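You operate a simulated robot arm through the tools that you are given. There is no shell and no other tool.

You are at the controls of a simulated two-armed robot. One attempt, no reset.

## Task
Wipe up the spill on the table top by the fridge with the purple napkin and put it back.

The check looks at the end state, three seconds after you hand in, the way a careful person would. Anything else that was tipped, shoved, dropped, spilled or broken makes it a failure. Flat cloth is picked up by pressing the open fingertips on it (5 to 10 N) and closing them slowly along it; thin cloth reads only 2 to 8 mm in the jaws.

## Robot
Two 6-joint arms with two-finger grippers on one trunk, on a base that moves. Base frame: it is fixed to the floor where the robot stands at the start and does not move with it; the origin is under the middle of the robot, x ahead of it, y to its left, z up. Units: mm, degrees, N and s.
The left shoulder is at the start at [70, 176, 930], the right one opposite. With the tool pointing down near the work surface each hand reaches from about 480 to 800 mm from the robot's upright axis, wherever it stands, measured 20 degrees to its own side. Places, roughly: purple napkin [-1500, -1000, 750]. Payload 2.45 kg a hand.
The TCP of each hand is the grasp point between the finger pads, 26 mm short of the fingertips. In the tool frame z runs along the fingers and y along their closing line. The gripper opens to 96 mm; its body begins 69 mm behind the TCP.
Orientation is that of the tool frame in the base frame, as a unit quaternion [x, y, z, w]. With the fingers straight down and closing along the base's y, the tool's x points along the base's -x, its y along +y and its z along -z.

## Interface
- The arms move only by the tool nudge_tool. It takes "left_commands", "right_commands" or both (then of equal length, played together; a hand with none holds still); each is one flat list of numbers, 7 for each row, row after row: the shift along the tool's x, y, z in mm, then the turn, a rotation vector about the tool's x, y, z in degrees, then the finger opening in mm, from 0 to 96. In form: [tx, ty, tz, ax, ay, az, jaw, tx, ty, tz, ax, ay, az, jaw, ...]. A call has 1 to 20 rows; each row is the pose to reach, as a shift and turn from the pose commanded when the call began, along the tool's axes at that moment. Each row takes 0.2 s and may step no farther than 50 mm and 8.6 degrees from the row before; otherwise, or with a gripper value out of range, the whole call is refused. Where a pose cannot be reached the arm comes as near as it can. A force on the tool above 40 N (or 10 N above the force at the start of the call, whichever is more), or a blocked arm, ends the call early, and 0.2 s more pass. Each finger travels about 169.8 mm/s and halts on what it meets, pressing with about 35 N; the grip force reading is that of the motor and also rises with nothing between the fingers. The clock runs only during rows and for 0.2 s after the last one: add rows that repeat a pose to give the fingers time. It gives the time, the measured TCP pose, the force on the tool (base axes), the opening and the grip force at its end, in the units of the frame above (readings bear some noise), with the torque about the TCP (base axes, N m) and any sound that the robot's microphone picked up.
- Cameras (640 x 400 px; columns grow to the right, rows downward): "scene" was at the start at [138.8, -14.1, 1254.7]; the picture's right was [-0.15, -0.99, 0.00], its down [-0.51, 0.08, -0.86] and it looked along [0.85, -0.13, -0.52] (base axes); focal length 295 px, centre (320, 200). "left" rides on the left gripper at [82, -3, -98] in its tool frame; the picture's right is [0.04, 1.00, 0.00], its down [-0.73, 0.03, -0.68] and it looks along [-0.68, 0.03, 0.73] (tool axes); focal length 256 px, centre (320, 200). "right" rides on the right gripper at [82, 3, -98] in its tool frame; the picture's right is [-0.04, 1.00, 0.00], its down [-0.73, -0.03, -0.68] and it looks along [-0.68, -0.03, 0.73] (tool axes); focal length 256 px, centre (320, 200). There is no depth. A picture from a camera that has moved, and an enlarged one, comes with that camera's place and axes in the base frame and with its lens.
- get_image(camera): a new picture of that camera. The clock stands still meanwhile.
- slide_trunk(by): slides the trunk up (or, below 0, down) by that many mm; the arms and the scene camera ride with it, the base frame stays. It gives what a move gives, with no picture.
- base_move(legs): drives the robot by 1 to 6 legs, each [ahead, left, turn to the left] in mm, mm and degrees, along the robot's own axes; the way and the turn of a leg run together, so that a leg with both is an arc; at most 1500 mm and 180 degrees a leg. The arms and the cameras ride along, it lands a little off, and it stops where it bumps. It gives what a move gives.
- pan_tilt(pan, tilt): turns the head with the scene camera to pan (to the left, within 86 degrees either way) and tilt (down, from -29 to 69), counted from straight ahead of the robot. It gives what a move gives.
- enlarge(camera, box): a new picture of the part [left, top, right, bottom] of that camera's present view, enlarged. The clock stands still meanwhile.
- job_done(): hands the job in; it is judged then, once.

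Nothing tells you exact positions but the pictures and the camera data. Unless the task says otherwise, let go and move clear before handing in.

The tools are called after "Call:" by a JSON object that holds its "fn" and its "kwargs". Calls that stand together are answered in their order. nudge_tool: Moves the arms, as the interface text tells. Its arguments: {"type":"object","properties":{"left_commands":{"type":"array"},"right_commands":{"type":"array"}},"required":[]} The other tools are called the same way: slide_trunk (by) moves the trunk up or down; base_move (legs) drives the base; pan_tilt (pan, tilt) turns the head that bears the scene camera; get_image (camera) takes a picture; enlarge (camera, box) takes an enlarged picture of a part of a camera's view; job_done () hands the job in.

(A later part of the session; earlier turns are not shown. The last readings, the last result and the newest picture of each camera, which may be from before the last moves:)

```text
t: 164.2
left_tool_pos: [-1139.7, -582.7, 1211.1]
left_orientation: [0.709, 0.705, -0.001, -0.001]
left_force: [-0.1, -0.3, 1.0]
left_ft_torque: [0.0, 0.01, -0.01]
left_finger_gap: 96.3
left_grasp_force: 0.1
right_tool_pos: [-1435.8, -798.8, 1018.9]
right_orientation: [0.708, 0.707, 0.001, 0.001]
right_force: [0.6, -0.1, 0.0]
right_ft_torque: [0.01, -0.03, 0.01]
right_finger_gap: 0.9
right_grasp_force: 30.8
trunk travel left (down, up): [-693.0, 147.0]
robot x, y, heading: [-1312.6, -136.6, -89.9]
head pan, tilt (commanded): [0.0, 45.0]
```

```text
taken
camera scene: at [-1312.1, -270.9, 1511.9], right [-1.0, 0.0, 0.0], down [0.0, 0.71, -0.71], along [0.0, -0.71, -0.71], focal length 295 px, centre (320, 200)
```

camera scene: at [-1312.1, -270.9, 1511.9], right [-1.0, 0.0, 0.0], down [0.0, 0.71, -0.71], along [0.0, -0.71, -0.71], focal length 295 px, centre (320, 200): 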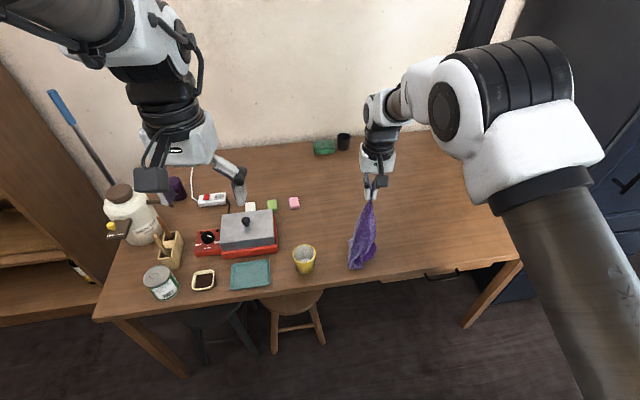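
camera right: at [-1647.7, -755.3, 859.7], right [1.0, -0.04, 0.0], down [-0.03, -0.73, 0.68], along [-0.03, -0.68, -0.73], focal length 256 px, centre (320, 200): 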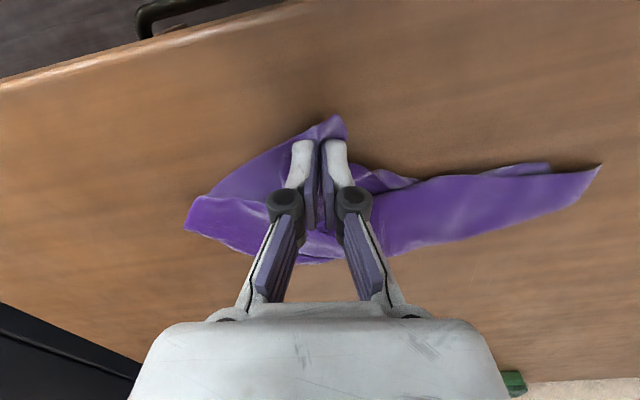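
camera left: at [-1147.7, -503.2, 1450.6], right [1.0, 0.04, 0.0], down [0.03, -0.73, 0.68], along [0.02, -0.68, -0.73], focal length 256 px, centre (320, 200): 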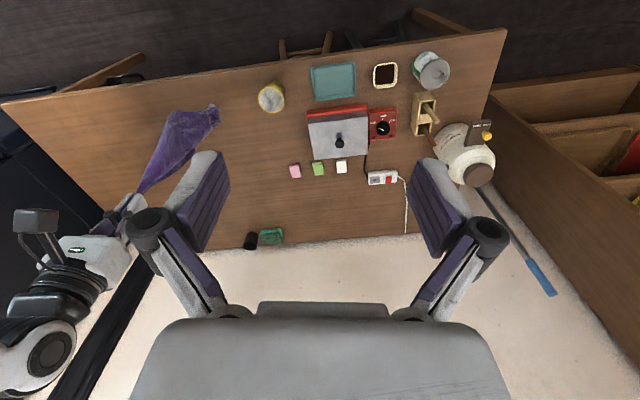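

Now the tail corner rests on the table near its target. Sweeping toward far-right with alternating base drive and trunk lowering.

Call:
{"fn": "base_move", "kwargs": {"legs": [[70, -56, 0]]}}

Call:
{"fn": "slide_trunk", "kwargs": {"by": -50}}

Call:
{"fn": "base_move", "kwargs": {"legs": [[59, -47, 0]]}}

Call:
{"fn": "get_image", "kwargs": {"camera": "scene"}}

```text
t: 165.3
left_tool_pos: [-1194.1, -651.1, 1210.3]
left_orientation: [0.708, 0.706, -0.001, -0.001]
left_force: [-0.1, 0.8, 0.0]
left_ft_torque: [0.0, 0.01, 0.03]
left_finger_gap: 96.2
left_grasp_force: 0.1
right_tool_pos: [-1491.1, -868.4, 1019.1]
right_orientation: [0.707, 0.707, 0.0, 0.0]
right_force: [0.5, 0.0, -0.6]
right_ft_torque: [-0.01, 0.02, 0.02]
right_finger_gap: 1.1
right_grasp_force: 30.6
trunk travel left (down, up): [-693.0, 147.0]
robot x, y, heading: [-1363.1, -208.4, -89.9]
head pan, tilt (commanded): [0.0, 45.0]
```

```text
t: 166.3
left_tool_pos: [-1194.8, -650.8, 1161.6]
left_orientation: [0.709, 0.705, -0.001, -0.001]
left_force: [-0.5, 1.0, 1.0]
left_ft_torque: [-0.01, 0.02, 0.0]
left_finger_gap: 96.0
left_grasp_force: 0.0
right_tool_pos: [-1490.9, -867.5, 969.7]
right_orientation: [0.707, 0.707, 0.001, 0.001]
right_force: [0.2, 0.8, 0.2]
right_ft_torque: [-0.03, 0.03, 0.0]
right_finger_gap: 1.0
right_grasp_force: 30.5
trunk travel left (down, up): [-643.0, 197.0]
robot x, y, heading: [-1365.6, -206.4, -90.0]
head pan, tilt (commanded): [0.0, 45.0]
```

```text
t: 167.3
left_tool_pos: [-1242.4, -710.4, 1160.8]
left_orientation: [0.709, 0.705, 0.0, -0.001]
left_force: [0.3, -0.7, -0.1]
left_ft_torque: [0.05, -0.03, 0.01]
left_finger_gap: 95.8
left_grasp_force: 0.1
right_tool_pos: [-1537.2, -928.9, 969.3]
right_orientation: [0.708, 0.707, 0.001, 0.001]
right_force: [-0.1, 0.7, -0.4]
right_ft_torque: [0.02, -0.02, 0.0]
right_finger_gap: 0.7
right_grasp_force: 30.3
trunk travel left (down, up): [-643.0, 197.0]
robot x, y, heading: [-1411.1, -267.9, -90.0]
head pan, tilt (commanded): [0.0, 45.0]
```

```text
taken
camera scene: at [-1413.5, -400.2, 1462.0], right [-1.0, 0.0, 0.0], down [0.0, 0.71, -0.71], along [0.0, -0.71, -0.71], focal length 295 px, centre (320, 200)
```

scene: 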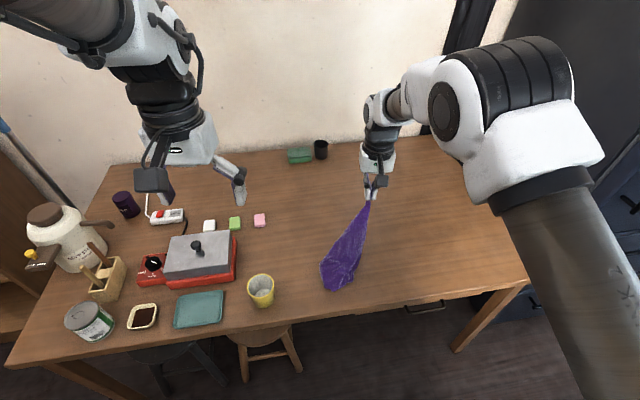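

The corner is staying put near its target. Continuing the lay-down.

Call:
{"fn": "slide_trunk", "kwargs": {"by": -50}}

Call:
{"fn": "base_move", "kwargs": {"legs": [[47, -37, 0]]}}

Call:
{"fn": "slide_trunk", "kwargs": {"by": -55}}

Call:
{"fn": "base_move", "kwargs": {"legs": [[35, -28, 0]]}}

Call:
{"fn": "get_image", "kwargs": {"camera": "scene"}}

```text
t: 168.2
left_tool_pos: [-1241.3, -711.5, 1110.6]
left_orientation: [0.709, 0.706, -0.001, 0.0]
left_force: [0.0, 0.1, 0.1]
left_ft_torque: [0.01, 0.02, 0.0]
left_finger_gap: 95.9
left_grasp_force: 0.2
right_tool_pos: [-1537.4, -928.7, 920.1]
right_orientation: [0.707, 0.707, 0.0, 0.0]
right_force: [0.1, 0.0, -0.1]
right_ft_torque: [-0.02, 0.03, -0.03]
right_finger_gap: 1.1
right_grasp_force: 30.4
trunk travel left (down, up): [-593.0, 247.0]
robot x, y, heading: [-1412.5, -267.9, -90.0]
head pan, tilt (commanded): [0.0, 45.0]
```

```text
t: 169.2
left_tool_pos: [-1277.9, -758.2, 1110.1]
left_orientation: [0.709, 0.705, -0.001, -0.001]
left_force: [-0.2, -0.3, -0.8]
left_ft_torque: [-0.02, -0.01, -0.01]
left_finger_gap: 96.0
left_grasp_force: 0.1
right_tool_pos: [-1573.8, -975.3, 919.5]
right_orientation: [0.708, 0.706, 0.001, 0.001]
right_force: [-0.4, 0.5, 0.1]
right_ft_torque: [0.01, -0.02, 0.01]
right_finger_gap: 1.2
right_grasp_force: 30.4
trunk travel left (down, up): [-593.0, 247.0]
robot x, y, heading: [-1452.7, -312.6, -89.9]
head pan, tilt (commanded): [0.0, 45.0]
```

```text
t: 170.2
left_tool_pos: [-1277.9, -757.3, 1054.6]
left_orientation: [0.709, 0.705, 0.0, 0.0]
left_force: [0.1, 0.2, -1.0]
left_ft_torque: [0.0, 0.03, 0.01]
left_finger_gap: 96.0
left_grasp_force: 0.1
right_tool_pos: [-1574.8, -974.6, 864.6]
right_orientation: [0.708, 0.706, 0.0, 0.001]
right_force: [-0.7, 0.6, -0.1]
right_ft_torque: [0.01, -0.06, 0.01]
right_finger_gap: 0.7
right_grasp_force: 30.8
trunk travel left (down, up): [-538.0, 302.0]
robot x, y, heading: [-1451.7, -312.1, -90.1]
head pan, tilt (commanded): [0.0, 45.0]
```

```text
t: 171.1
left_tool_pos: [-1304.5, -792.7, 1055.8]
left_orientation: [0.709, 0.705, -0.001, 0.0]
left_force: [0.0, 0.0, -0.8]
left_ft_torque: [0.01, 0.02, -0.01]
left_finger_gap: 95.9
left_grasp_force: 0.2
right_tool_pos: [-1602.5, -1010.1, 864.7]
right_orientation: [0.708, 0.707, 0.001, 0.001]
right_force: [0.3, -0.5, 0.0]
right_ft_torque: [0.03, -0.04, 0.02]
right_finger_gap: 1.2
right_grasp_force: 30.4
trunk travel left (down, up): [-538.0, 302.0]
robot x, y, heading: [-1478.2, -351.9, -90.1]
head pan, tilt (commanded): [0.0, 45.0]
```

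```text
taken
camera scene: at [-1477.4, -482.2, 1357.0], right [-1.0, 0.0, 0.0], down [0.0, 0.71, -0.71], along [0.0, -0.71, -0.71], focal length 295 px, centre (320, 200)
```

scene: 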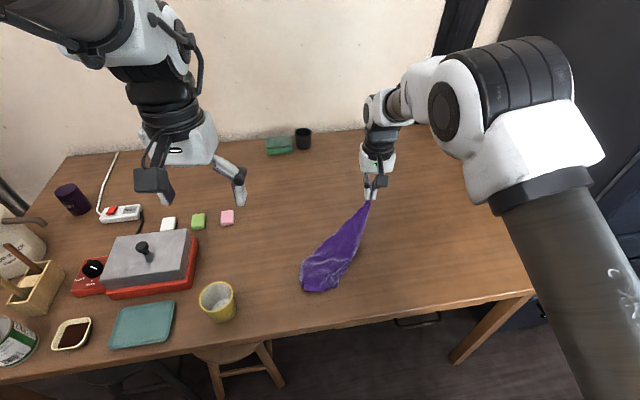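

Call:
{"fn": "slide_trunk", "kwargs": {"by": -55}}

Call:
{"fn": "base_move", "kwargs": {"legs": [[25, -22, 0]]}}

Call:
{"fn": "slide_trunk", "kwargs": {"by": -45}}

Call:
{"fn": "base_move", "kwargs": {"legs": [[14, -12, 0]]}}

Call:
{"fn": "get_image", "kwargs": {"camera": "scene"}}

Call:
{"fn": "enlarge", "kwargs": {"camera": "scene", "box": [260, 170, 440, 310]}}

```text
t: 172.0
left_tool_pos: [-1305.0, -792.6, 1000.6]
left_orientation: [0.71, 0.705, -0.001, -0.001]
left_force: [-0.2, 0.5, -0.5]
left_ft_torque: [0.0, -0.01, -0.01]
left_finger_gap: 95.9
left_grasp_force: 0.0
right_tool_pos: [-1601.6, -1010.2, 808.9]
right_orientation: [0.709, 0.706, 0.0, 0.001]
right_force: [0.5, 0.1, -0.7]
right_ft_torque: [-0.03, -0.01, 0.01]
right_finger_gap: 1.1
right_grasp_force: 30.2
trunk travel left (down, up): [-483.0, 357.0]
robot x, y, heading: [-1477.9, -349.4, -89.8]
head pan, tilt (commanded): [0.0, 45.0]
```

```text
t: 172.9
left_tool_pos: [-1326.6, -819.1, 999.6]
left_orientation: [0.709, 0.705, 0.0, 0.0]
left_force: [0.2, 0.1, -0.1]
left_ft_torque: [0.03, -0.03, 0.02]
left_finger_gap: 95.7
left_grasp_force: 0.0
right_tool_pos: [-1622.8, -1037.3, 809.5]
right_orientation: [0.707, 0.707, 0.0, 0.0]
right_force: [0.6, -0.9, -0.5]
right_ft_torque: [0.01, 0.02, 0.0]
right_finger_gap: 0.9
right_grasp_force: 30.6
trunk travel left (down, up): [-483.0, 357.0]
robot x, y, heading: [-1500.5, -372.2, -90.1]
head pan, tilt (commanded): [0.0, 45.0]
```

```text
t: 173.7
left_tool_pos: [-1326.2, -818.2, 955.7]
left_orientation: [0.709, 0.706, 0.0, 0.0]
left_force: [-0.5, -0.8, 0.4]
left_ft_torque: [0.01, 0.02, 0.0]
left_finger_gap: 95.9
left_grasp_force: 0.1
right_tool_pos: [-1622.8, -1034.4, 764.6]
right_orientation: [0.707, 0.707, 0.0, 0.001]
right_force: [0.5, 0.0, 0.0]
right_ft_torque: [-0.05, -0.06, 0.0]
right_finger_gap: 1.0
right_grasp_force: 30.8
trunk travel left (down, up): [-438.0, 402.0]
robot x, y, heading: [-1497.0, -376.4, -90.0]
head pan, tilt (commanded): [0.0, 45.0]
```

```text
t: 174.5
left_tool_pos: [-1338.6, -832.5, 955.6]
left_orientation: [0.709, 0.705, 0.0, -0.001]
left_force: [-0.2, 0.5, -0.8]
left_ft_torque: [0.01, 0.0, -0.01]
left_finger_gap: 96.2
left_grasp_force: 0.1
right_tool_pos: [-1633.6, -1049.1, 764.0]
right_orientation: [0.708, 0.706, 0.001, 0.0]
right_force: [-0.3, -0.8, 0.1]
right_ft_torque: [0.01, -0.01, -0.02]
right_finger_gap: 0.9
right_grasp_force: 30.0
trunk travel left (down, up): [-438.0, 402.0]
robot x, y, heading: [-1511.1, -390.2, -90.0]
head pan, tilt (commanded): [0.0, 45.0]
```

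```text
taken
camera scene: at [-1510.4, -521.2, 1257.0], right [-1.0, 0.0, 0.0], down [0.0, 0.71, -0.71], along [0.0, -0.71, -0.71], focal length 295 px, centre (320, 200)
```

scene: 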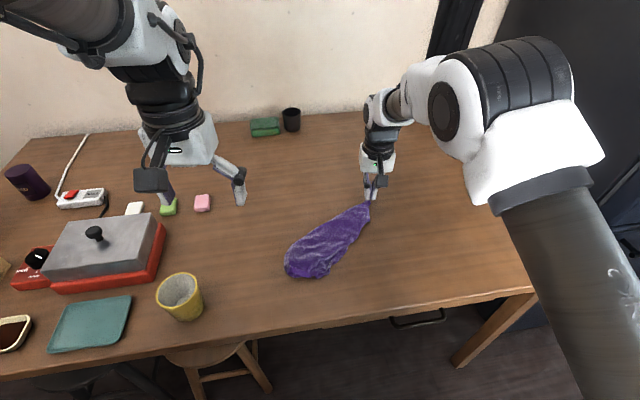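

```text
2.86 times, centred on (350, 240) of scene
camera zoom: at [-1510.4, -521.2, 1257.0], right [-1.0, 0.0, 0.0], down [0.0, 0.71, -0.71], along [0.0, -0.71, -0.71], focal length 843 px, centre (234, 86)
```

zoom: 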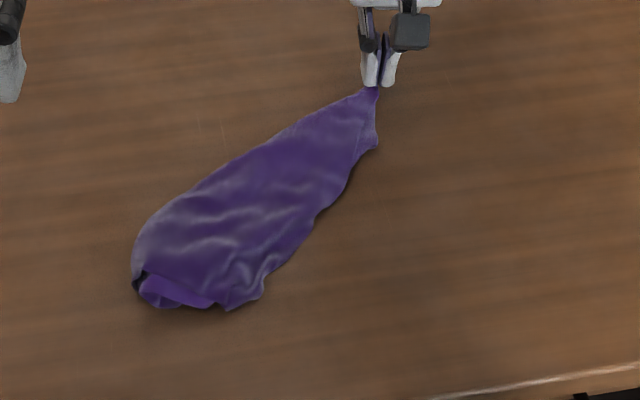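

It's laid along the diagonal as a teardrop with the bottom corners tucked in. I'll set U down, release, and inspect the near end for the side corners.

Call:
{"fn": "nudge_tool", "kwargs": {"right_commands": [-4, -3, 8, 0, 0, 0, 0, -6, -5, 13, 0, 0, 0, 0, -6, -5, 13, 0, 0, 0, 15, -6, -5, 11, 0, 0, 0, 30, -6, -5, -5, 0, 0, 0, 36, -6, -5, -45, 0, 0, 0, 36, -6, -40, -75, 0, 0, 0, 36, -6, -85, -90, 0, 0, 0, 36, -6, -130, -90, 0, 0, 0, 36, -6, -130, -90, 0, 0, 0, 36]}}

Call:
{"fn": "get_image", "kwargs": {"camera": "scene"}}

Call:
{"fn": "enlarge", "kwargs": {"camera": "scene", "box": [260, 170, 420, 290]}}

Call:
{"fn": "get_image", "kwargs": {"camera": "left"}}

```text
t: 176.7
left_tool_pos: [-1337.3, -831.9, 955.3]
left_orientation: [0.709, 0.705, -0.002, -0.001]
left_force: [1.5, -0.2, 0.5]
left_ft_torque: [0.03, 0.02, 0.02]
left_finger_gap: 96.1
left_grasp_force: 0.1
right_tool_pos: [-1764.2, -1054.7, 854.7]
right_orientation: [0.707, 0.708, 0.0, 0.0]
right_force: [0.3, -0.5, -0.6]
right_ft_torque: [-0.03, 0.0, -0.02]
right_finger_gap: 35.9
right_grasp_force: 0.3
trunk travel left (down, up): [-438.0, 402.0]
robot x, y, heading: [-1511.9, -389.4, -89.7]
head pan, tilt (commanded): [0.0, 45.0]
```

```text
taken
camera scene: at [-1509.0, -520.9, 1256.9], right [-1.0, 0.0, 0.0], down [0.0, 0.71, -0.71], along [0.0, -0.71, -0.71], focal length 295 px, centre (320, 200)
```

scene: 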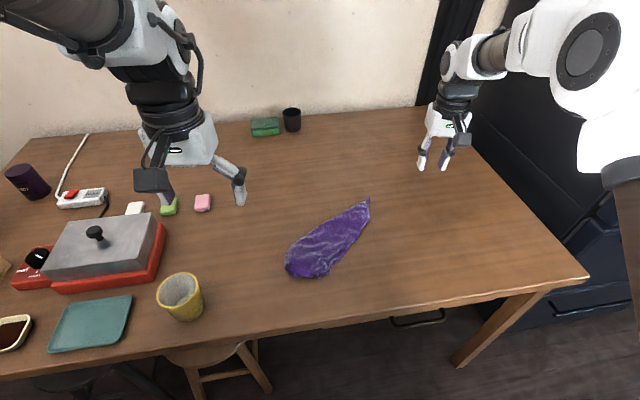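

```text
3.33 times, centred on (340, 230) of scene
camera zoom: at [-1509.0, -520.9, 1256.9], right [-1.0, 0.0, 0.0], down [0.0, 0.71, -0.71], along [0.0, -0.71, -0.71], focal length 983 px, centre (253, 100)
```

zoom: 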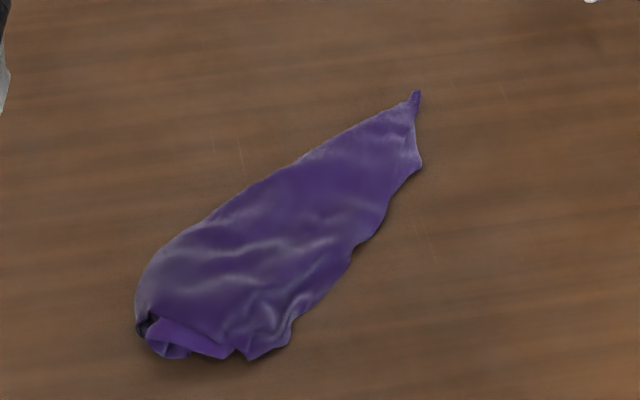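

```text
taken
camera left: at [-1339.6, -748.8, 1053.7], right [1.0, 0.03, 0.0], down [0.03, -0.73, 0.68], along [0.02, -0.68, -0.73], focal length 256 px, centre (320, 200)
```

left: 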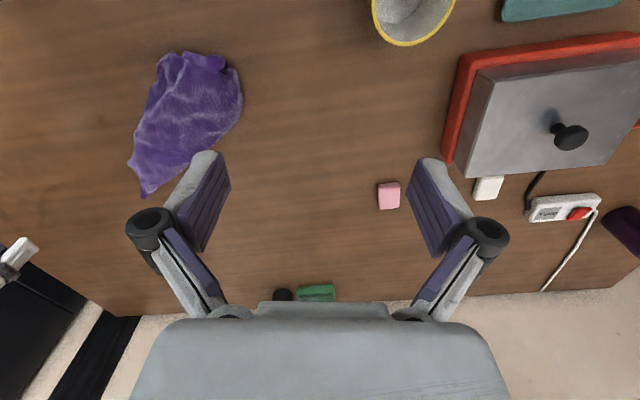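

Call:
{"fn": "enlarge", "kwargs": {"camera": "scene", "box": [280, 225, 360, 285]}}

Call:
{"fn": "enlarge", "kwargs": {"camera": "scene", "box": [320, 190, 400, 250]}}

Call:
{"fn": "enlarge", "kwargs": {"camera": "left", "box": [110, 30, 270, 210]}}

```text
6.67 times, centred on (320, 255) of scene
camera zoom: at [-1509.0, -520.9, 1256.9], right [-1.0, 0.0, 0.0], down [0.0, 0.71, -0.71], along [0.0, -0.71, -0.71], focal length 1966 px, centre (320, -167)
```

zoom: 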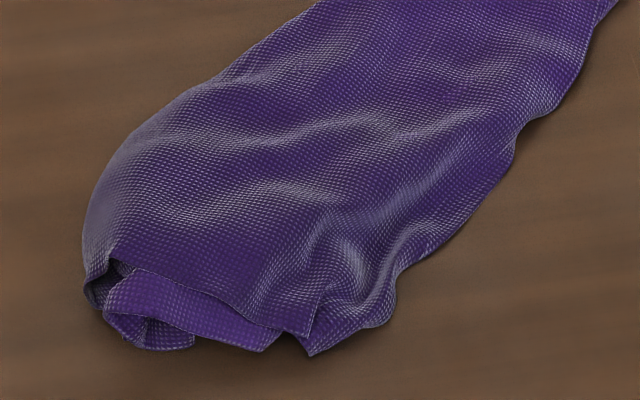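

```text
6.67 times, centred on (360, 220) of scene
camera zoom: at [-1509.0, -520.9, 1256.9], right [-1.0, 0.0, 0.0], down [0.0, 0.71, -0.71], along [0.0, -0.71, -0.71], focal length 1966 px, centre (53, 67)
```

zoom: 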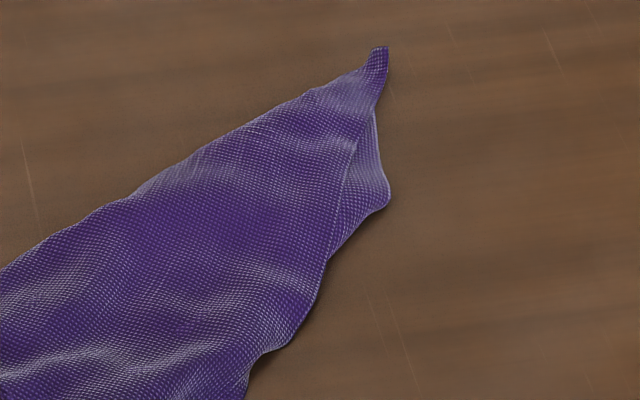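

```text
2.22 times, centred on (190, 120) of left
camera zoom: at [-1339.6, -748.8, 1053.7], right [1.0, 0.03, 0.0], down [0.03, -0.73, 0.68], along [0.02, -0.68, -0.73], focal length 569 px, centre (609, 378)
```

zoom: 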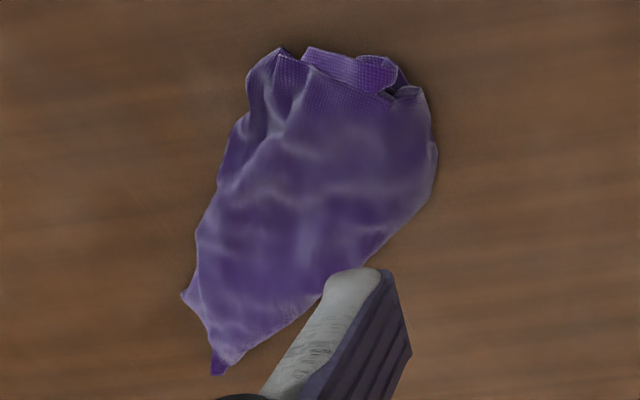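

Now the structure is clear: U (far tip) and V (near, at about (-1507,-837)) are adjacent true corners, joined by the free right-hand edge (~270 mm). Plan: right hand takes U and swings it to the right so edge UV lies across in front of me, then the left hand takes V, and I hang and lay it like a towel.

Call:
{"fn": "nudge_tool", "kwargs": {"right_commands": [0, 40, 0, 0, 0, 0, 40, -2, 80, 0, 0, 0, 0, 40, -4, 120, 0, 0, 0, 0, 40, -4, 132, 20, 0, 0, 0, 40, -4, 132, 60, 0, 0, 0, 40, -4, 132, 85, 0, 0, 0, 40, -4, 132, 85, 0, 0, 0, 40]}}

Call:
{"fn": "get_image", "kwargs": {"camera": "right"}}

```text
t: 178.3
left_tool_pos: [-1337.9, -832.4, 955.5]
left_orientation: [0.709, 0.705, -0.001, 0.0]
left_force: [-0.3, -0.5, 0.5]
left_ft_torque: [-0.02, -0.06, -0.03]
left_finger_gap: 96.2
left_grasp_force: 0.1
right_tool_pos: [-1633.3, -1055.7, 770.7]
right_orientation: [0.708, 0.707, 0.001, 0.0]
right_force: [-0.9, 0.3, -0.3]
right_ft_torque: [-0.01, 0.0, 0.01]
right_finger_gap: 40.0
right_grasp_force: 0.1
trunk travel left (down, up): [-438.0, 402.0]
robot x, y, heading: [-1509.6, -391.6, -90.0]
head pan, tilt (commanded): [0.0, 45.0]
```

```text
taken
camera right: at [-1631.7, -973.5, 869.7], right [1.0, -0.04, 0.0], down [-0.03, -0.73, 0.68], along [-0.03, -0.68, -0.73], focal length 256 px, centre (320, 200)
```

right: 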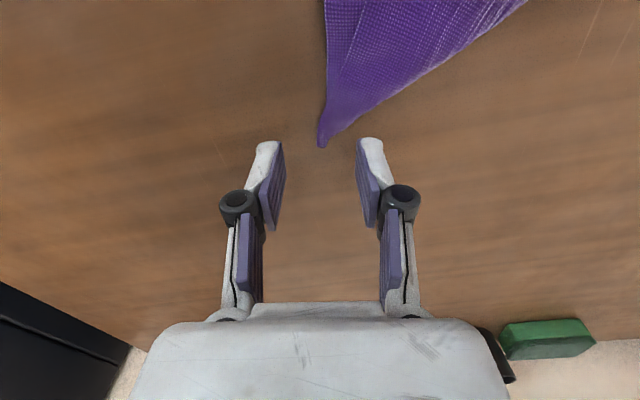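

Call:
{"fn": "nudge_tool", "kwargs": {"right_commands": [17, 10, 0, 0, 0, 0, 22, 34, 19, 5, 0, 0, 0, 22, 34, 19, 15, 0, 0, 0, 22, 34, 19, 22, 0, 0, 0, 22, 34, 19, 24, 0, 0, 0, 22]}}

Call:
{"fn": "get_image", "kwargs": {"camera": "right"}}

```text
t: 179.5
left_tool_pos: [-1338.0, -830.5, 955.7]
left_orientation: [0.709, 0.705, 0.0, 0.0]
left_force: [-0.1, 0.3, 0.1]
left_ft_torque: [-0.04, -0.01, 0.0]
left_finger_gap: 96.1
left_grasp_force: 0.2
right_tool_pos: [-1613.8, -1024.1, 747.0]
right_orientation: [0.707, 0.707, -0.002, 0.003]
right_force: [-2.0, 0.1, 14.9]
right_ft_torque: [-0.04, 0.12, -0.03]
right_finger_gap: 22.8
right_grasp_force: 0.7
trunk travel left (down, up): [-438.0, 402.0]
robot x, y, heading: [-1514.0, -385.4, -89.8]
head pan, tilt (commanded): [0.0, 45.0]
```

```text
taken
camera right: at [-1610.7, -941.8, 845.7], right [1.0, -0.04, 0.0], down [-0.03, -0.73, 0.68], along [-0.03, -0.68, -0.73], focal length 256 px, centre (320, 200)
```

right: 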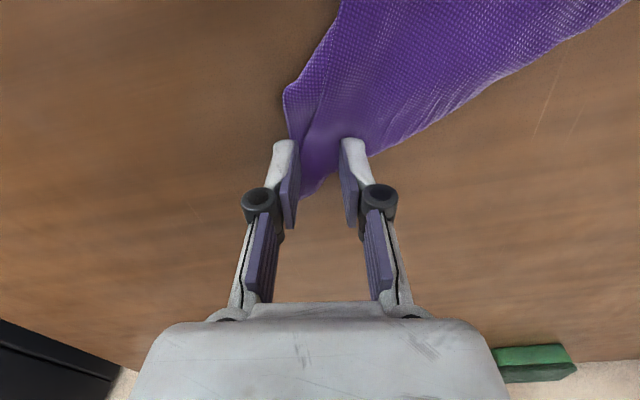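

Call:
{"fn": "nudge_tool", "kwargs": {"right_commands": [0, 0, -0.6, 0, 0, 0, 22, 0, 0, -0.8, 0, 0, 0, 19, 0, 0, -1.0, 0, 0, 0, 16, 0, 0, -1.1, 0, 0, 0, 13, 0, 0, -1.2, 0, 0, 0, 10, 0, 0, -1.3, 0, 0, 0, 7, 0, 0, -1.3, 0, 0, 0, 4, 0, 0, -1.3, 0, 0, 0, 0, 0, 0, -1.3, 0, 0, 0, 0, 0, 0, -10, 0, 0, 0, 0, 0, 0, -20, 0, 0, 0, 0]}}

Call:
{"fn": "get_image", "kwargs": {"camera": "right"}}

```text
t: 181.9
left_tool_pos: [-1337.8, -832.2, 955.1]
left_orientation: [0.709, 0.705, 0.001, 0.0]
left_force: [-0.6, 0.4, 0.1]
left_ft_torque: [0.0, 0.0, 0.01]
left_finger_gap: 96.0
left_grasp_force: 0.1
right_tool_pos: [-1612.7, -1025.7, 765.8]
right_orientation: [0.708, 0.707, 0.0, 0.001]
right_force: [-0.6, 0.6, 2.4]
right_ft_torque: [-0.07, 0.02, 0.02]
right_finger_gap: 4.0
right_grasp_force: 31.4
trunk travel left (down, up): [-438.0, 402.0]
robot x, y, heading: [-1508.1, -386.8, -90.1]
head pan, tilt (commanded): [0.0, 45.0]
```

```text
taken
camera right: at [-1610.8, -943.1, 864.9], right [1.0, -0.04, 0.0], down [-0.03, -0.73, 0.68], along [-0.03, -0.68, -0.73], focal length 256 px, centre (320, 200)
```

right: 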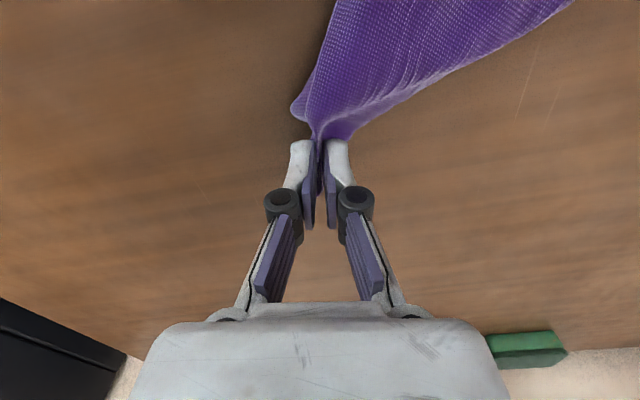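

U is held (4 mm). Lift a little and swing it to the right using the base, so the U–V edge comes across in front of me.

Call:
{"fn": "nudge_tool", "kwargs": {"right_commands": [0, 0, -20, 0, 0, 0, 0, 0, 0, -35, 0, 0, 0, 0]}}

Call:
{"fn": "base_move", "kwargs": {"legs": [[-112, -130, 0]]}}

Call:
{"fn": "get_image", "kwargs": {"camera": "scene"}}

Call:
{"fn": "enlarge", "kwargs": {"camera": "scene", "box": [220, 180, 400, 290]}}

```text
t: 182.5
left_tool_pos: [-1337.6, -831.5, 955.8]
left_orientation: [0.709, 0.705, 0.0, 0.0]
left_force: [-0.5, -0.7, 0.4]
left_ft_torque: [-0.03, -0.01, -0.01]
left_finger_gap: 96.0
left_grasp_force: 0.1
right_tool_pos: [-1613.5, -1024.6, 801.3]
right_orientation: [0.707, 0.707, 0.002, 0.0]
right_force: [0.8, -0.1, -0.8]
right_ft_torque: [0.03, 0.03, -0.01]
right_finger_gap: 5.6
right_grasp_force: 32.9
trunk travel left (down, up): [-438.0, 402.0]
robot x, y, heading: [-1510.2, -385.7, -89.9]
head pan, tilt (commanded): [0.0, 45.0]
```

```text
t: 184.0
left_tool_pos: [-1470.4, -720.7, 956.0]
left_orientation: [0.711, 0.704, -0.001, 0.0]
left_force: [-0.2, 0.7, 0.0]
left_ft_torque: [0.03, -0.03, -0.02]
left_finger_gap: 95.9
left_grasp_force: 0.2
right_tool_pos: [-1746.0, -912.7, 802.1]
right_orientation: [0.708, 0.706, 0.0, 0.001]
right_force: [0.1, -0.2, 1.4]
right_ft_torque: [-0.04, -0.02, 0.03]
right_finger_gap: 3.4
right_grasp_force: 30.3
trunk travel left (down, up): [-438.0, 402.0]
robot x, y, heading: [-1642.3, -277.8, -90.1]
head pan, tilt (commanded): [0.0, 45.0]
```

```text
taken
camera scene: at [-1642.7, -407.8, 1257.0], right [-1.0, 0.0, 0.0], down [0.0, 0.71, -0.71], along [0.0, -0.71, -0.71], focal length 295 px, centre (320, 200)
```

scene: 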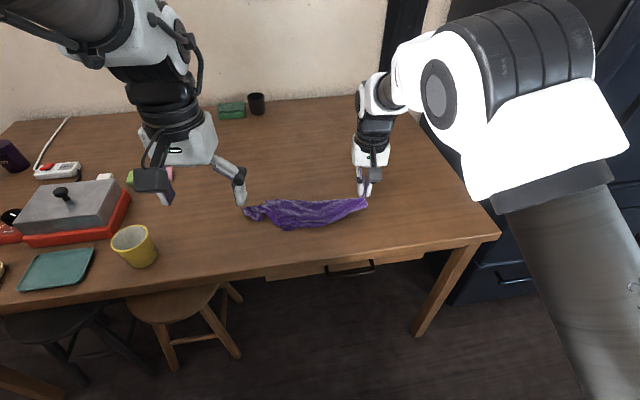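

```text
3.56 times, centred on (310, 235) of scene
camera zoom: at [-1642.7, -407.8, 1257.0], right [-1.0, 0.0, 0.0], down [0.0, 0.71, -0.71], along [0.0, -0.71, -0.71], focal length 1049 px, centre (356, 76)
```

zoom: 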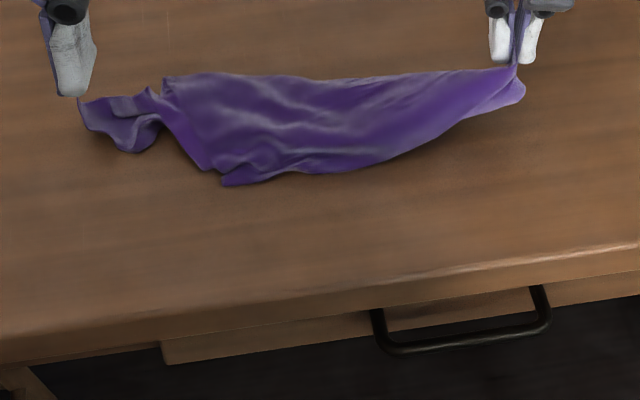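

Call:
{"fn": "enlarge", "kwargs": {"camera": "scene", "box": [235, 190, 315, 240]}}

Call:
{"fn": "get_image", "kwargs": {"camera": "left"}}

Call:
{"fn": "enlarge", "kwargs": {"camera": "left", "box": [60, 20, 300, 160]}}

```text
8.00 times, centred on (275, 215) of scene
camera zoom: at [-1642.7, -407.8, 1257.0], right [-1.0, 0.0, 0.0], down [0.0, 0.71, -0.71], along [0.0, -0.71, -0.71], focal length 2360 px, centre (680, 80)
```

zoom: 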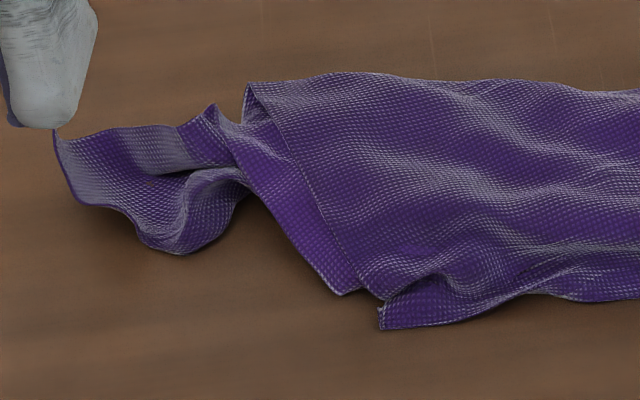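

```text
taken
camera left: at [-1473.5, -636.2, 1054.2], right [1.0, 0.03, 0.0], down [0.02, -0.73, 0.68], along [0.02, -0.68, -0.73], focal length 256 px, centre (320, 200)
```

left: 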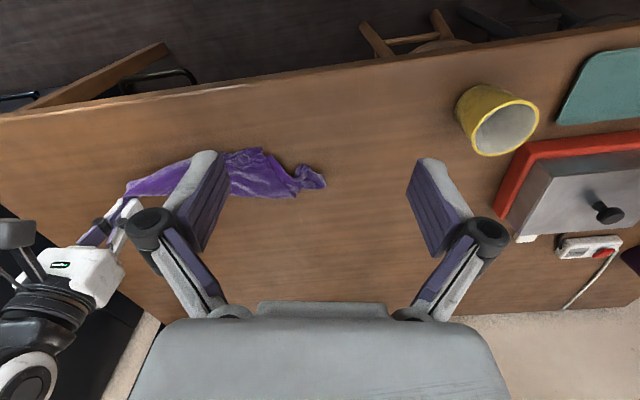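

```text
2.67 times, centred on (180, 90) of left
camera zoom: at [-1473.5, -636.2, 1054.2], right [1.0, 0.03, 0.0], down [0.02, -0.73, 0.68], along [0.02, -0.68, -0.73], focal length 683 px, centre (693, 493)
```

zoom: 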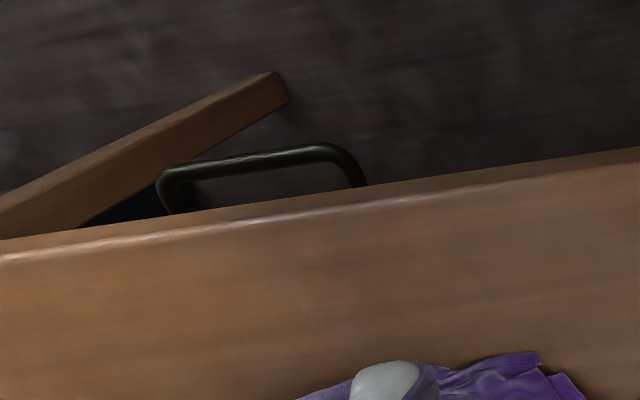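

Now it's clear the napkin is folded in half along its U–O diagonal, with corner V lying right on top of corner W at the near side. I'll shift the base back slightly for left-hand reach and use the left fingertips to slide the top corner V out from over W.

Call:
{"fn": "base_move", "kwargs": {"legs": [[-45, -15, 0]]}}

Call:
{"fn": "nudge_tool", "kwargs": {"right_commands": [-22, 8, 0, 0, 0, 0, 0, -45, 15, 5, 0, 0, 0, 0, -45, 15, 20, 0, 0, 0, 0, -45, 15, 35, 0, 0, 0, 0, -45, 15, 45, 0, 0, 0, 0], "left_commands": [-40, -15, 0, 0, 0, 0, 60, -80, -30, 0, 0, 0, 0, 20, -120, -45, 0, 0, 0, 0, 0, -160, -60, 0, 0, 0, 0, 0, -185, -72, 20, 0, 0, 0, 0]}}

Call:
{"fn": "get_image", "kwargs": {"camera": "left"}}

Call:
{"fn": "get_image", "kwargs": {"camera": "scene"}}

```text
t: 184.9
left_tool_pos: [-1485.7, -674.1, 957.1]
left_orientation: [0.709, 0.705, -0.001, 0.0]
left_force: [-0.9, 0.0, 1.4]
left_ft_torque: [-0.06, -0.02, 0.0]
left_finger_gap: 96.2
left_grasp_force: 0.0
right_tool_pos: [-1758.2, -868.2, 802.2]
right_orientation: [0.708, 0.706, -0.001, 0.002]
right_force: [-0.1, -0.3, -0.5]
right_ft_torque: [0.01, 0.01, -0.01]
right_finger_gap: 5.1
right_grasp_force: 35.0
trunk travel left (down, up): [-438.0, 402.0]
robot x, y, heading: [-1656.3, -229.8, -89.8]
head pan, tilt (commanded): [0.0, 45.0]
```

```text
t: 186.1
left_tool_pos: [-1532.5, -779.3, 912.4]
left_orientation: [0.732, 0.681, -0.026, -0.006]
left_force: [0.3, 0.4, 0.0]
left_ft_torque: [0.0, 0.02, 0.02]
left_finger_gap: 0.1
left_grasp_force: 28.1
left hand out of reach, approached as far as the arm can: row 1, 2, 3, 4, 5
right_tool_pos: [-1742.4, -916.6, 755.8]
right_orientation: [0.708, 0.707, 0.001, 0.001]
right_force: [0.2, 0.1, 2.3]
right_ft_torque: [-0.01, 0.0, 0.0]
right_finger_gap: 0.5
right_grasp_force: 30.4
trunk travel left (down, up): [-438.0, 402.0]
robot x, y, heading: [-1654.9, -234.1, -89.8]
head pan, tilt (commanded): [0.0, 45.0]
```

```text
taken
camera left: at [-1526.5, -694.2, 1008.0], right [1.0, -0.03, -0.05], down [0.01, -0.72, 0.7], along [-0.06, -0.7, -0.71], focal length 256 px, centre (320, 200)
```

left: 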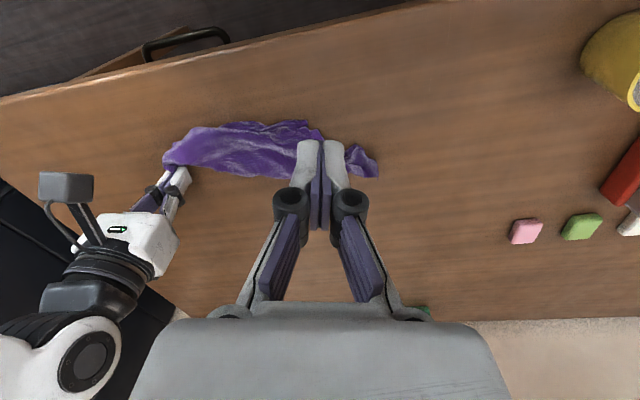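

```text
taken
camera scene: at [-1656.2, -365.1, 1256.8], right [-1.0, 0.0, 0.0], down [0.0, 0.71, -0.71], along [0.0, -0.71, -0.71], focal length 295 px, centre (320, 200)
```

scene: 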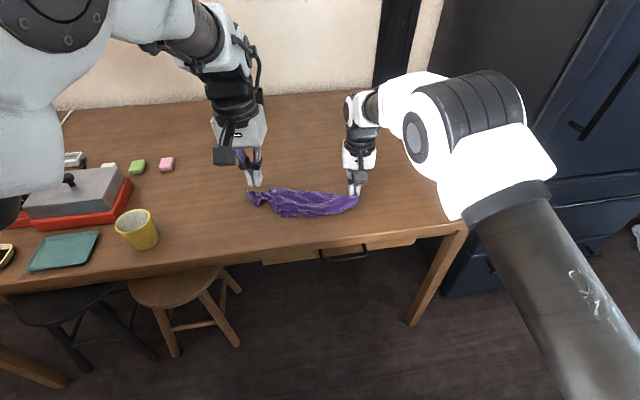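

Call:
{"fn": "enlarge", "kwargs": {"camera": "left", "box": [150, 90, 400, 210]}}

Call:
{"fn": "enlarge", "kwargs": {"camera": "scene", "box": [235, 170, 375, 230]}}

```text
2.56 times, centred on (275, 150) of left
camera zoom: at [-1526.5, -694.2, 1008.0], right [1.0, -0.03, -0.05], down [0.01, -0.72, 0.7], along [-0.06, -0.7, -0.71], focal length 655 px, centre (435, 328)
```

zoom: 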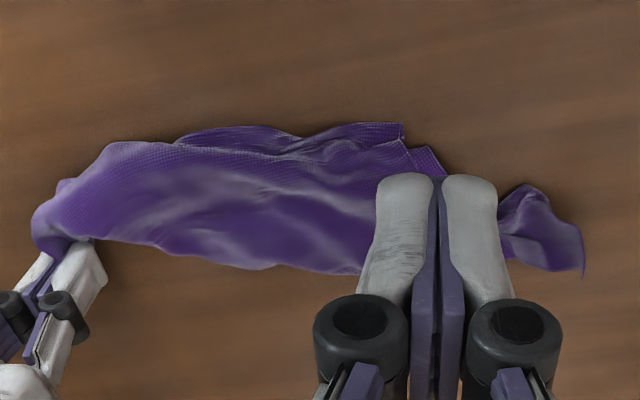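

```text
4.57 times, centred on (305, 200) of scene
camera zoom: at [-1656.2, -365.1, 1256.8], right [-1.0, 0.0, 0.0], down [0.0, 0.71, -0.71], along [0.0, -0.71, -0.71], focal length 1348 px, centre (389, 200)
```

zoom: 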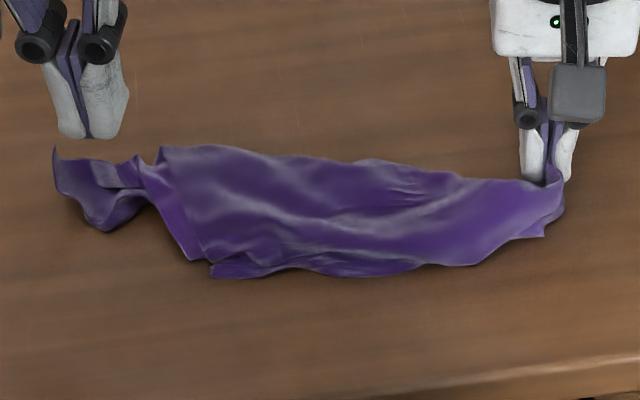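

Call:
{"fn": "nudge_tool", "kwargs": {"left_commands": [-20, -8, 35, 0, 0, 0, 0, -45, -15, 70, 0, 0, 0, 0, -70, -23, 105, 0, 0, 0, 0, -89, -31, 130, 0, 0, 0, 0, -89, -31, 130, 0, 0, 0, 0]}}

Call:
{"fn": "get_image", "kwargs": {"camera": "left"}}

```text
t: 187.3
left_tool_pos: [-1562.7, -836.8, 780.3]
left_orientation: [0.74, 0.672, -0.04, -0.01]
left_force: [-0.5, 0.5, -0.1]
left_ft_torque: [0.02, -0.01, 0.0]
left_finger_gap: 0.3
left_grasp_force: 28.7
left hand out of reach, approached as far as the arm can: row 2, 3, 4, 5
right_tool_pos: [-1743.3, -914.3, 757.5]
right_orientation: [0.708, 0.707, 0.0, 0.001]
right_force: [1.6, -1.3, -1.6]
right_ft_torque: [0.08, 0.05, 0.0]
right_finger_gap: 4.6
right_grasp_force: 28.8
trunk travel left (down, up): [-438.0, 402.0]
robot x, y, heading: [-1654.6, -232.4, -89.7]
head pan, tilt (commanded): [0.0, 45.0]
```

```text
taken
camera left: at [-1552.5, -750.3, 873.5], right [1.0, -0.06, -0.07], down [0.01, -0.71, 0.71], along [-0.09, -0.71, -0.7], focal length 256 px, centre (320, 200)
```

left: 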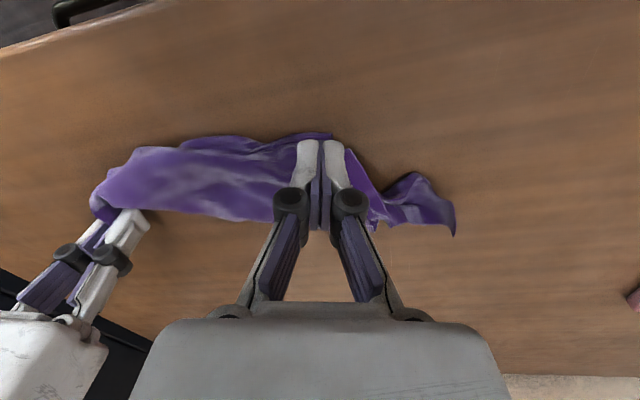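

The left hand is at its inner reach limit; backing the base by 80 mm gives both hands more freedom. Right hand compensates to keep U in place.

Call:
{"fn": "nudge_tool", "kwargs": {"left_commands": [0, 0, -40, 0, 0, 0, 0]}}

Call:
{"fn": "base_move", "kwargs": {"legs": [[-80, 0, 0]]}}

Call:
{"fn": "nudge_tool", "kwargs": {"right_commands": [-27, 0, 0, 0, 0, 0, 0, -54, 0, 0, 0, 0, 0, 0, -80, 0, 0, 0, 0, 0, 0, -80, 0, 0, 0, 0, 0, 0], "left_commands": [-20, -10, 0, -1.5, 0, 3, 0, -40, -10, 0, -3, 0, 5, 0, -60, -10, 0, -4.5, 0, 6, 0, -60, -10, 0, -4.5, 0, 6, 0]}}

Call:
{"fn": "get_image", "kwargs": {"camera": "left"}}

Call:
{"fn": "get_image", "kwargs": {"camera": "scene"}}

```text
t: 187.7
left_tool_pos: [-1552.6, -817.7, 812.4]
left_orientation: [0.731, 0.681, -0.032, -0.015]
left_force: [-0.7, 0.0, -0.2]
left_ft_torque: [-0.02, 0.01, -0.01]
left_finger_gap: 0.0
left_grasp_force: 28.5
left hand out of reach, approached as far as the arm can: row 1
right_tool_pos: [-1743.3, -913.9, 757.7]
right_orientation: [0.708, 0.707, -0.001, 0.001]
right_force: [0.6, 0.9, -0.2]
right_ft_torque: [-0.02, -0.01, -0.04]
right_finger_gap: 2.4
right_grasp_force: 29.2
trunk travel left (down, up): [-438.0, 402.0]
robot x, y, heading: [-1653.4, -232.9, -89.9]
head pan, tilt (commanded): [0.0, 45.0]
```

```text
t: 188.8
left_tool_pos: [-1550.8, -739.7, 815.9]
left_orientation: [0.731, 0.682, -0.037, -0.012]
left_force: [0.9, 0.1, 0.6]
left_ft_torque: [-0.07, 0.0, 0.0]
left_finger_gap: 0.0
left_grasp_force: 29.0
right_tool_pos: [-1741.8, -833.8, 758.4]
right_orientation: [0.707, 0.707, 0.0, 0.002]
right_force: [-0.1, 0.6, 1.7]
right_ft_torque: [-0.06, 0.03, 0.05]
right_finger_gap: 0.9
right_grasp_force: 27.3
trunk travel left (down, up): [-438.0, 402.0]
robot x, y, heading: [-1658.9, -147.4, -89.8]
head pan, tilt (commanded): [0.0, 45.0]
```

```text
t: 189.8
left_tool_pos: [-1554.2, -777.4, 815.4]
left_orientation: [0.773, 0.635, -0.017, 0.015]
left_force: [-1.3, -0.2, 0.1]
left_ft_torque: [-0.02, -0.03, -0.01]
left_finger_gap: 0.0
left_grasp_force: 28.3
left hand out of reach, approached as far as the arm can: row 2, 3, 4
right_tool_pos: [-1747.3, -894.4, 758.7]
right_orientation: [0.708, 0.707, 0.001, 0.001]
right_force: [0.3, -0.6, -0.2]
right_ft_torque: [-0.02, 0.0, 0.01]
right_finger_gap: 4.8
right_grasp_force: 40.1
right hand out of reach, approached as far as the arm can: row 3, 4
trunk travel left (down, up): [-438.0, 402.0]
robot x, y, heading: [-1653.9, -155.7, -89.8]
head pan, tilt (commanded): [0.0, 45.0]
```

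```text
taken
camera left: at [-1540.6, -691.3, 909.8], right [0.99, -0.15, 0.0], down [-0.11, -0.69, 0.71], along [-0.11, -0.7, -0.7], focal length 256 px, centre (320, 200)
```

left: 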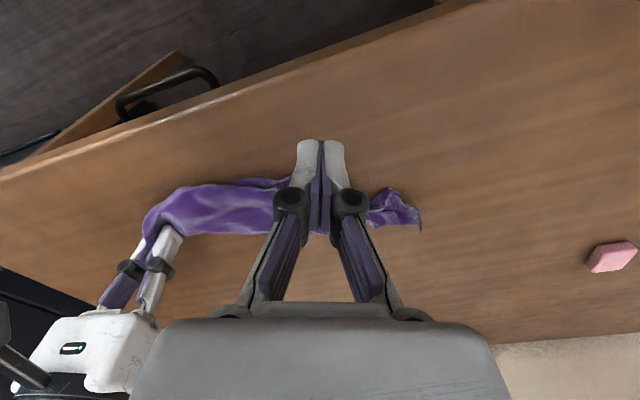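

```text
taken
camera scene: at [-1656.5, -284.4, 1256.9], right [-1.0, 0.0, 0.0], down [0.0, 0.71, -0.71], along [0.0, -0.71, -0.71], focal length 295 px, centre (320, 200)
```

scene: 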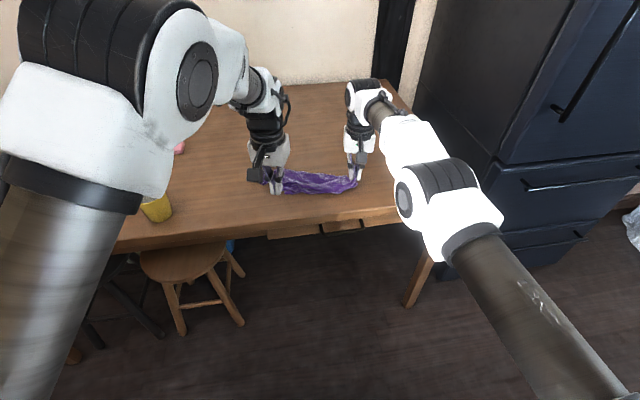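

The left arm is awkward in this posture, so I'll do it with the right hand alone: set U down, raise both hands, and reposition so the right hand can take corner V (the top layer).

Call:
{"fn": "nudge_tool", "kwargs": {"right_commands": [0, 0, 5, 0, 0, 0, 0, 0, 0, 5, 0, 0, 0, 15, 0, 0, 3, 0, 0, 0, 30, 0, 0, -10, 0, 0, 0, 36, 0, 0, -50, 0, 0, 0, 36, 0, 0, -90, 0, 0, 0, 36, 0, 0, -120, 0, 0, 0, 36, 0, 0, -120, 0, 0, 0, 36], "left_commands": [0, 0, -20, 0, 0, 0, 0, 10, 10, -40, 0, 0, 0, 0, 20, 20, -60, 0, 0, 0, 0, 20, 40, -80, 0, 0, 0, 0, 20, 60, -100, 0, 0, 0, 0, 20, 80, -120, 0, 0, 0, 0, 20, 100, -140, 0, 0, 0, 0, 20, 100, -140, 0, 0, 0, 0]}}

Call:
{"fn": "get_image", "kwargs": {"camera": "scene"}}

```text
t: 191.6
left_tool_pos: [-1524.0, -721.5, 929.7]
left_orientation: [0.765, 0.643, -0.011, 0.017]
left_force: [1.1, 0.2, 0.3]
left_ft_torque: [0.0, 0.03, 0.0]
left_finger_gap: 0.1
left_grasp_force: 28.4
left hand out of reach, approached as far as the arm can: row 1, 2, 3, 4, 5, 6, 7, 8
right_tool_pos: [-1754.2, -883.4, 879.1]
right_orientation: [0.707, 0.708, 0.0, 0.001]
right_force: [0.0, -0.1, -0.1]
right_ft_torque: [0.06, -0.01, -0.01]
right_finger_gap: 35.9
right_grasp_force: 0.0
right hand out of reach, approached as far as the arm can: row 6, 7, 8
trunk travel left (down, up): [-438.0, 402.0]
robot x, y, heading: [-1655.6, -154.9, -89.9]
head pan, tilt (commanded): [0.0, 45.0]
```

```text
taken
camera scene: at [-1656.1, -285.1, 1256.8], right [-1.0, 0.0, 0.0], down [0.0, 0.71, -0.71], along [0.0, -0.71, -0.71], focal length 295 px, centre (320, 200)
```

scene: 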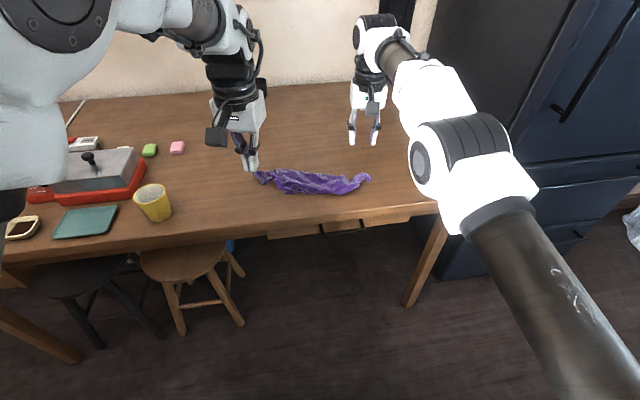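

Call:
{"fn": "nudge_tool", "kwargs": {"left_commands": [-5, 26, 0, 0, 0, -3, 40, -11, 52, 0, 0, 0, -6, 70, -16, 79, 0, 0, 0, -9.6, 96, -22, 105, 0, 0, 0, -9.6, 96, -22, 105, 0, 0, 0, -9.6, 96]}}

Call:
{"fn": "base_move", "kwargs": {"legs": [[95, 215, 0]]}}

Call:
{"fn": "get_image", "kwargs": {"camera": "scene"}}

Call:
{"fn": "enlarge", "kwargs": {"camera": "scene", "box": [310, 190, 470, 290]}}

```text
t: 192.8
left_tool_pos: [-1493.3, -705.0, 900.2]
left_orientation: [0.73, 0.683, -0.031, 0.011]
left_force: [0.0, 0.0, 0.1]
left_ft_torque: [0.0, 0.01, -0.01]
left_finger_gap: 95.8
left_grasp_force: 0.0
left hand out of reach, approached as far as the arm can: row 1, 2, 3, 4, 5
right_tool_pos: [-1753.6, -883.4, 879.2]
right_orientation: [0.707, 0.708, 0.001, 0.001]
right_force: [-0.3, -0.6, 0.2]
right_ft_torque: [0.01, 0.0, -0.02]
right_finger_gap: 35.9
right_grasp_force: 0.0
trunk travel left (down, up): [-438.0, 402.0]
robot x, y, heading: [-1654.2, -148.0, -89.8]
head pan, tilt (commanded): [0.0, 45.0]
```

```text
t: 194.5
left_tool_pos: [-1280.5, -797.6, 899.9]
left_orientation: [0.732, 0.681, -0.031, 0.01]
left_force: [0.0, -0.1, 1.3]
left_ft_torque: [0.0, 0.01, -0.01]
left_finger_gap: 95.7
left_grasp_force: 0.1
right_tool_pos: [-1542.3, -973.6, 879.1]
right_orientation: [0.708, 0.706, 0.001, 0.0]
right_force: [-0.9, -0.3, -0.4]
right_ft_torque: [0.05, 0.02, 0.01]
right_finger_gap: 36.2
right_grasp_force: 0.1
trunk travel left (down, up): [-438.0, 402.0]
robot x, y, heading: [-1440.7, -243.6, -90.0]
head pan, tilt (commanded): [0.0, 45.0]
```

```text
taken
camera scene: at [-1441.5, -376.7, 1256.9], right [-1.0, 0.0, 0.0], down [0.0, 0.71, -0.71], along [0.0, -0.71, -0.71], focal length 295 px, centre (320, 200)
```

scene: 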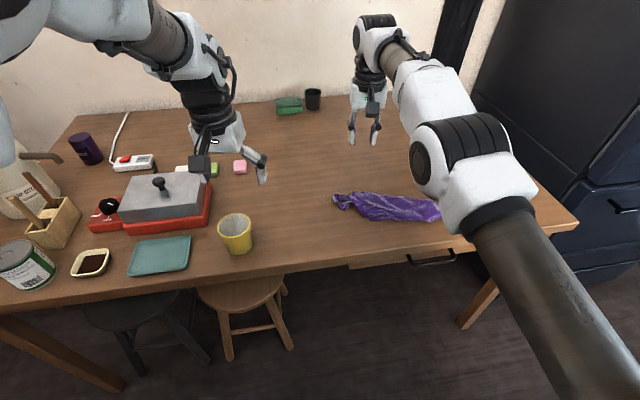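

```text
4.00 times, centred on (390, 240) of scene
camera zoom: at [-1441.5, -376.7, 1256.9], right [-1.0, 0.0, 0.0], down [0.0, 0.71, -0.71], along [0.0, -0.71, -0.71], focal length 1180 px, centre (40, 40)
```

zoom: 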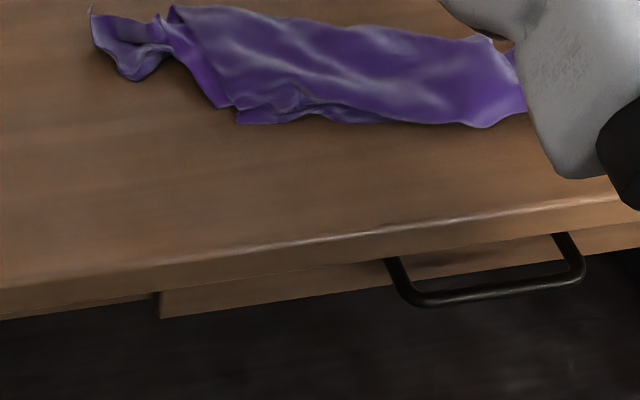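

Call:
{"fn": "nudge_tool", "kwargs": {"right_commands": [30, -8, 0, 0, 0, 0, 30, 60, -16, 20, 0, 0, 0, 30, 90, -24, 40, 0, 0, 0, 30, 106, -30, 70, 0, 0, 0, 30, 106, -30, 95, 0, 0, 0, 30, 106, -30, 95, 0, 0, 0, 30]}}

Call:
{"fn": "get_image", "kwargs": {"camera": "right"}}

Call:
{"fn": "enlarge", "kwargs": {"camera": "right", "box": [220, 60, 420, 185]}}

```text
t: 195.9
left_tool_pos: [-1281.0, -796.4, 901.6]
left_orientation: [0.731, 0.681, -0.03, 0.01]
left_force: [-0.1, 0.0, 0.6]
left_ft_torque: [0.01, 0.04, 0.02]
left_finger_gap: 96.1
left_grasp_force: 0.1
right_tool_pos: [-1575.2, -867.7, 784.2]
right_orientation: [0.709, 0.706, 0.001, 0.002]
right_force: [-0.2, -0.2, 0.0]
right_ft_torque: [-0.01, 0.02, -0.01]
right_finger_gap: 29.9
right_grasp_force: 0.1
trunk travel left (down, up): [-438.0, 402.0]
robot x, y, heading: [-1442.2, -243.2, -89.8]
head pan, tilt (commanded): [0.0, 45.0]
```

```text
taken
camera right: at [-1572.3, -785.8, 882.8], right [1.0, -0.04, 0.0], down [-0.03, -0.73, 0.68], along [-0.03, -0.68, -0.73], focal length 256 px, centre (320, 200)
```

right: 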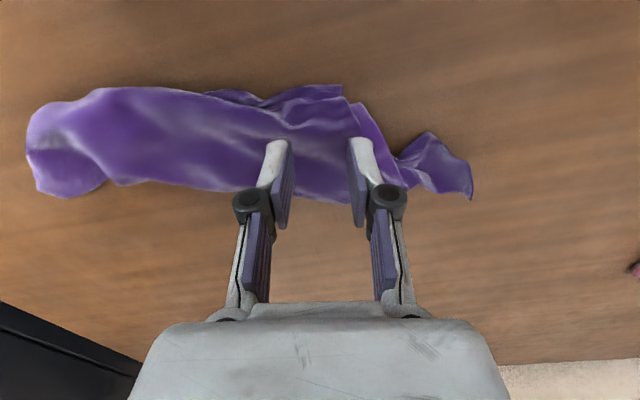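

```text
3.20 times, centred on (320, 122) of right
camera zoom: at [-1572.3, -785.8, 882.8], right [1.0, -0.04, 0.0], down [-0.03, -0.73, 0.68], along [-0.03, -0.68, -0.73], focal length 819 px, centre (320, 448)
```

zoom: 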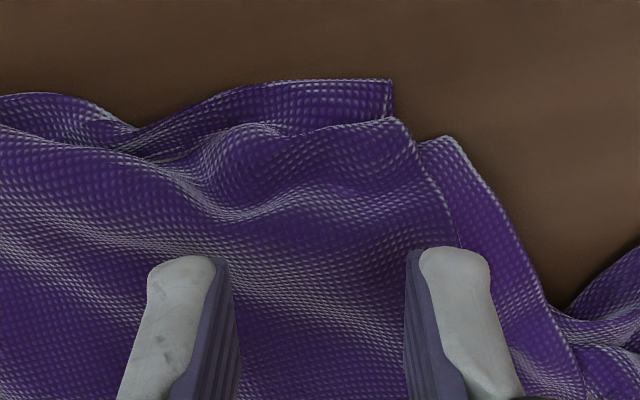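

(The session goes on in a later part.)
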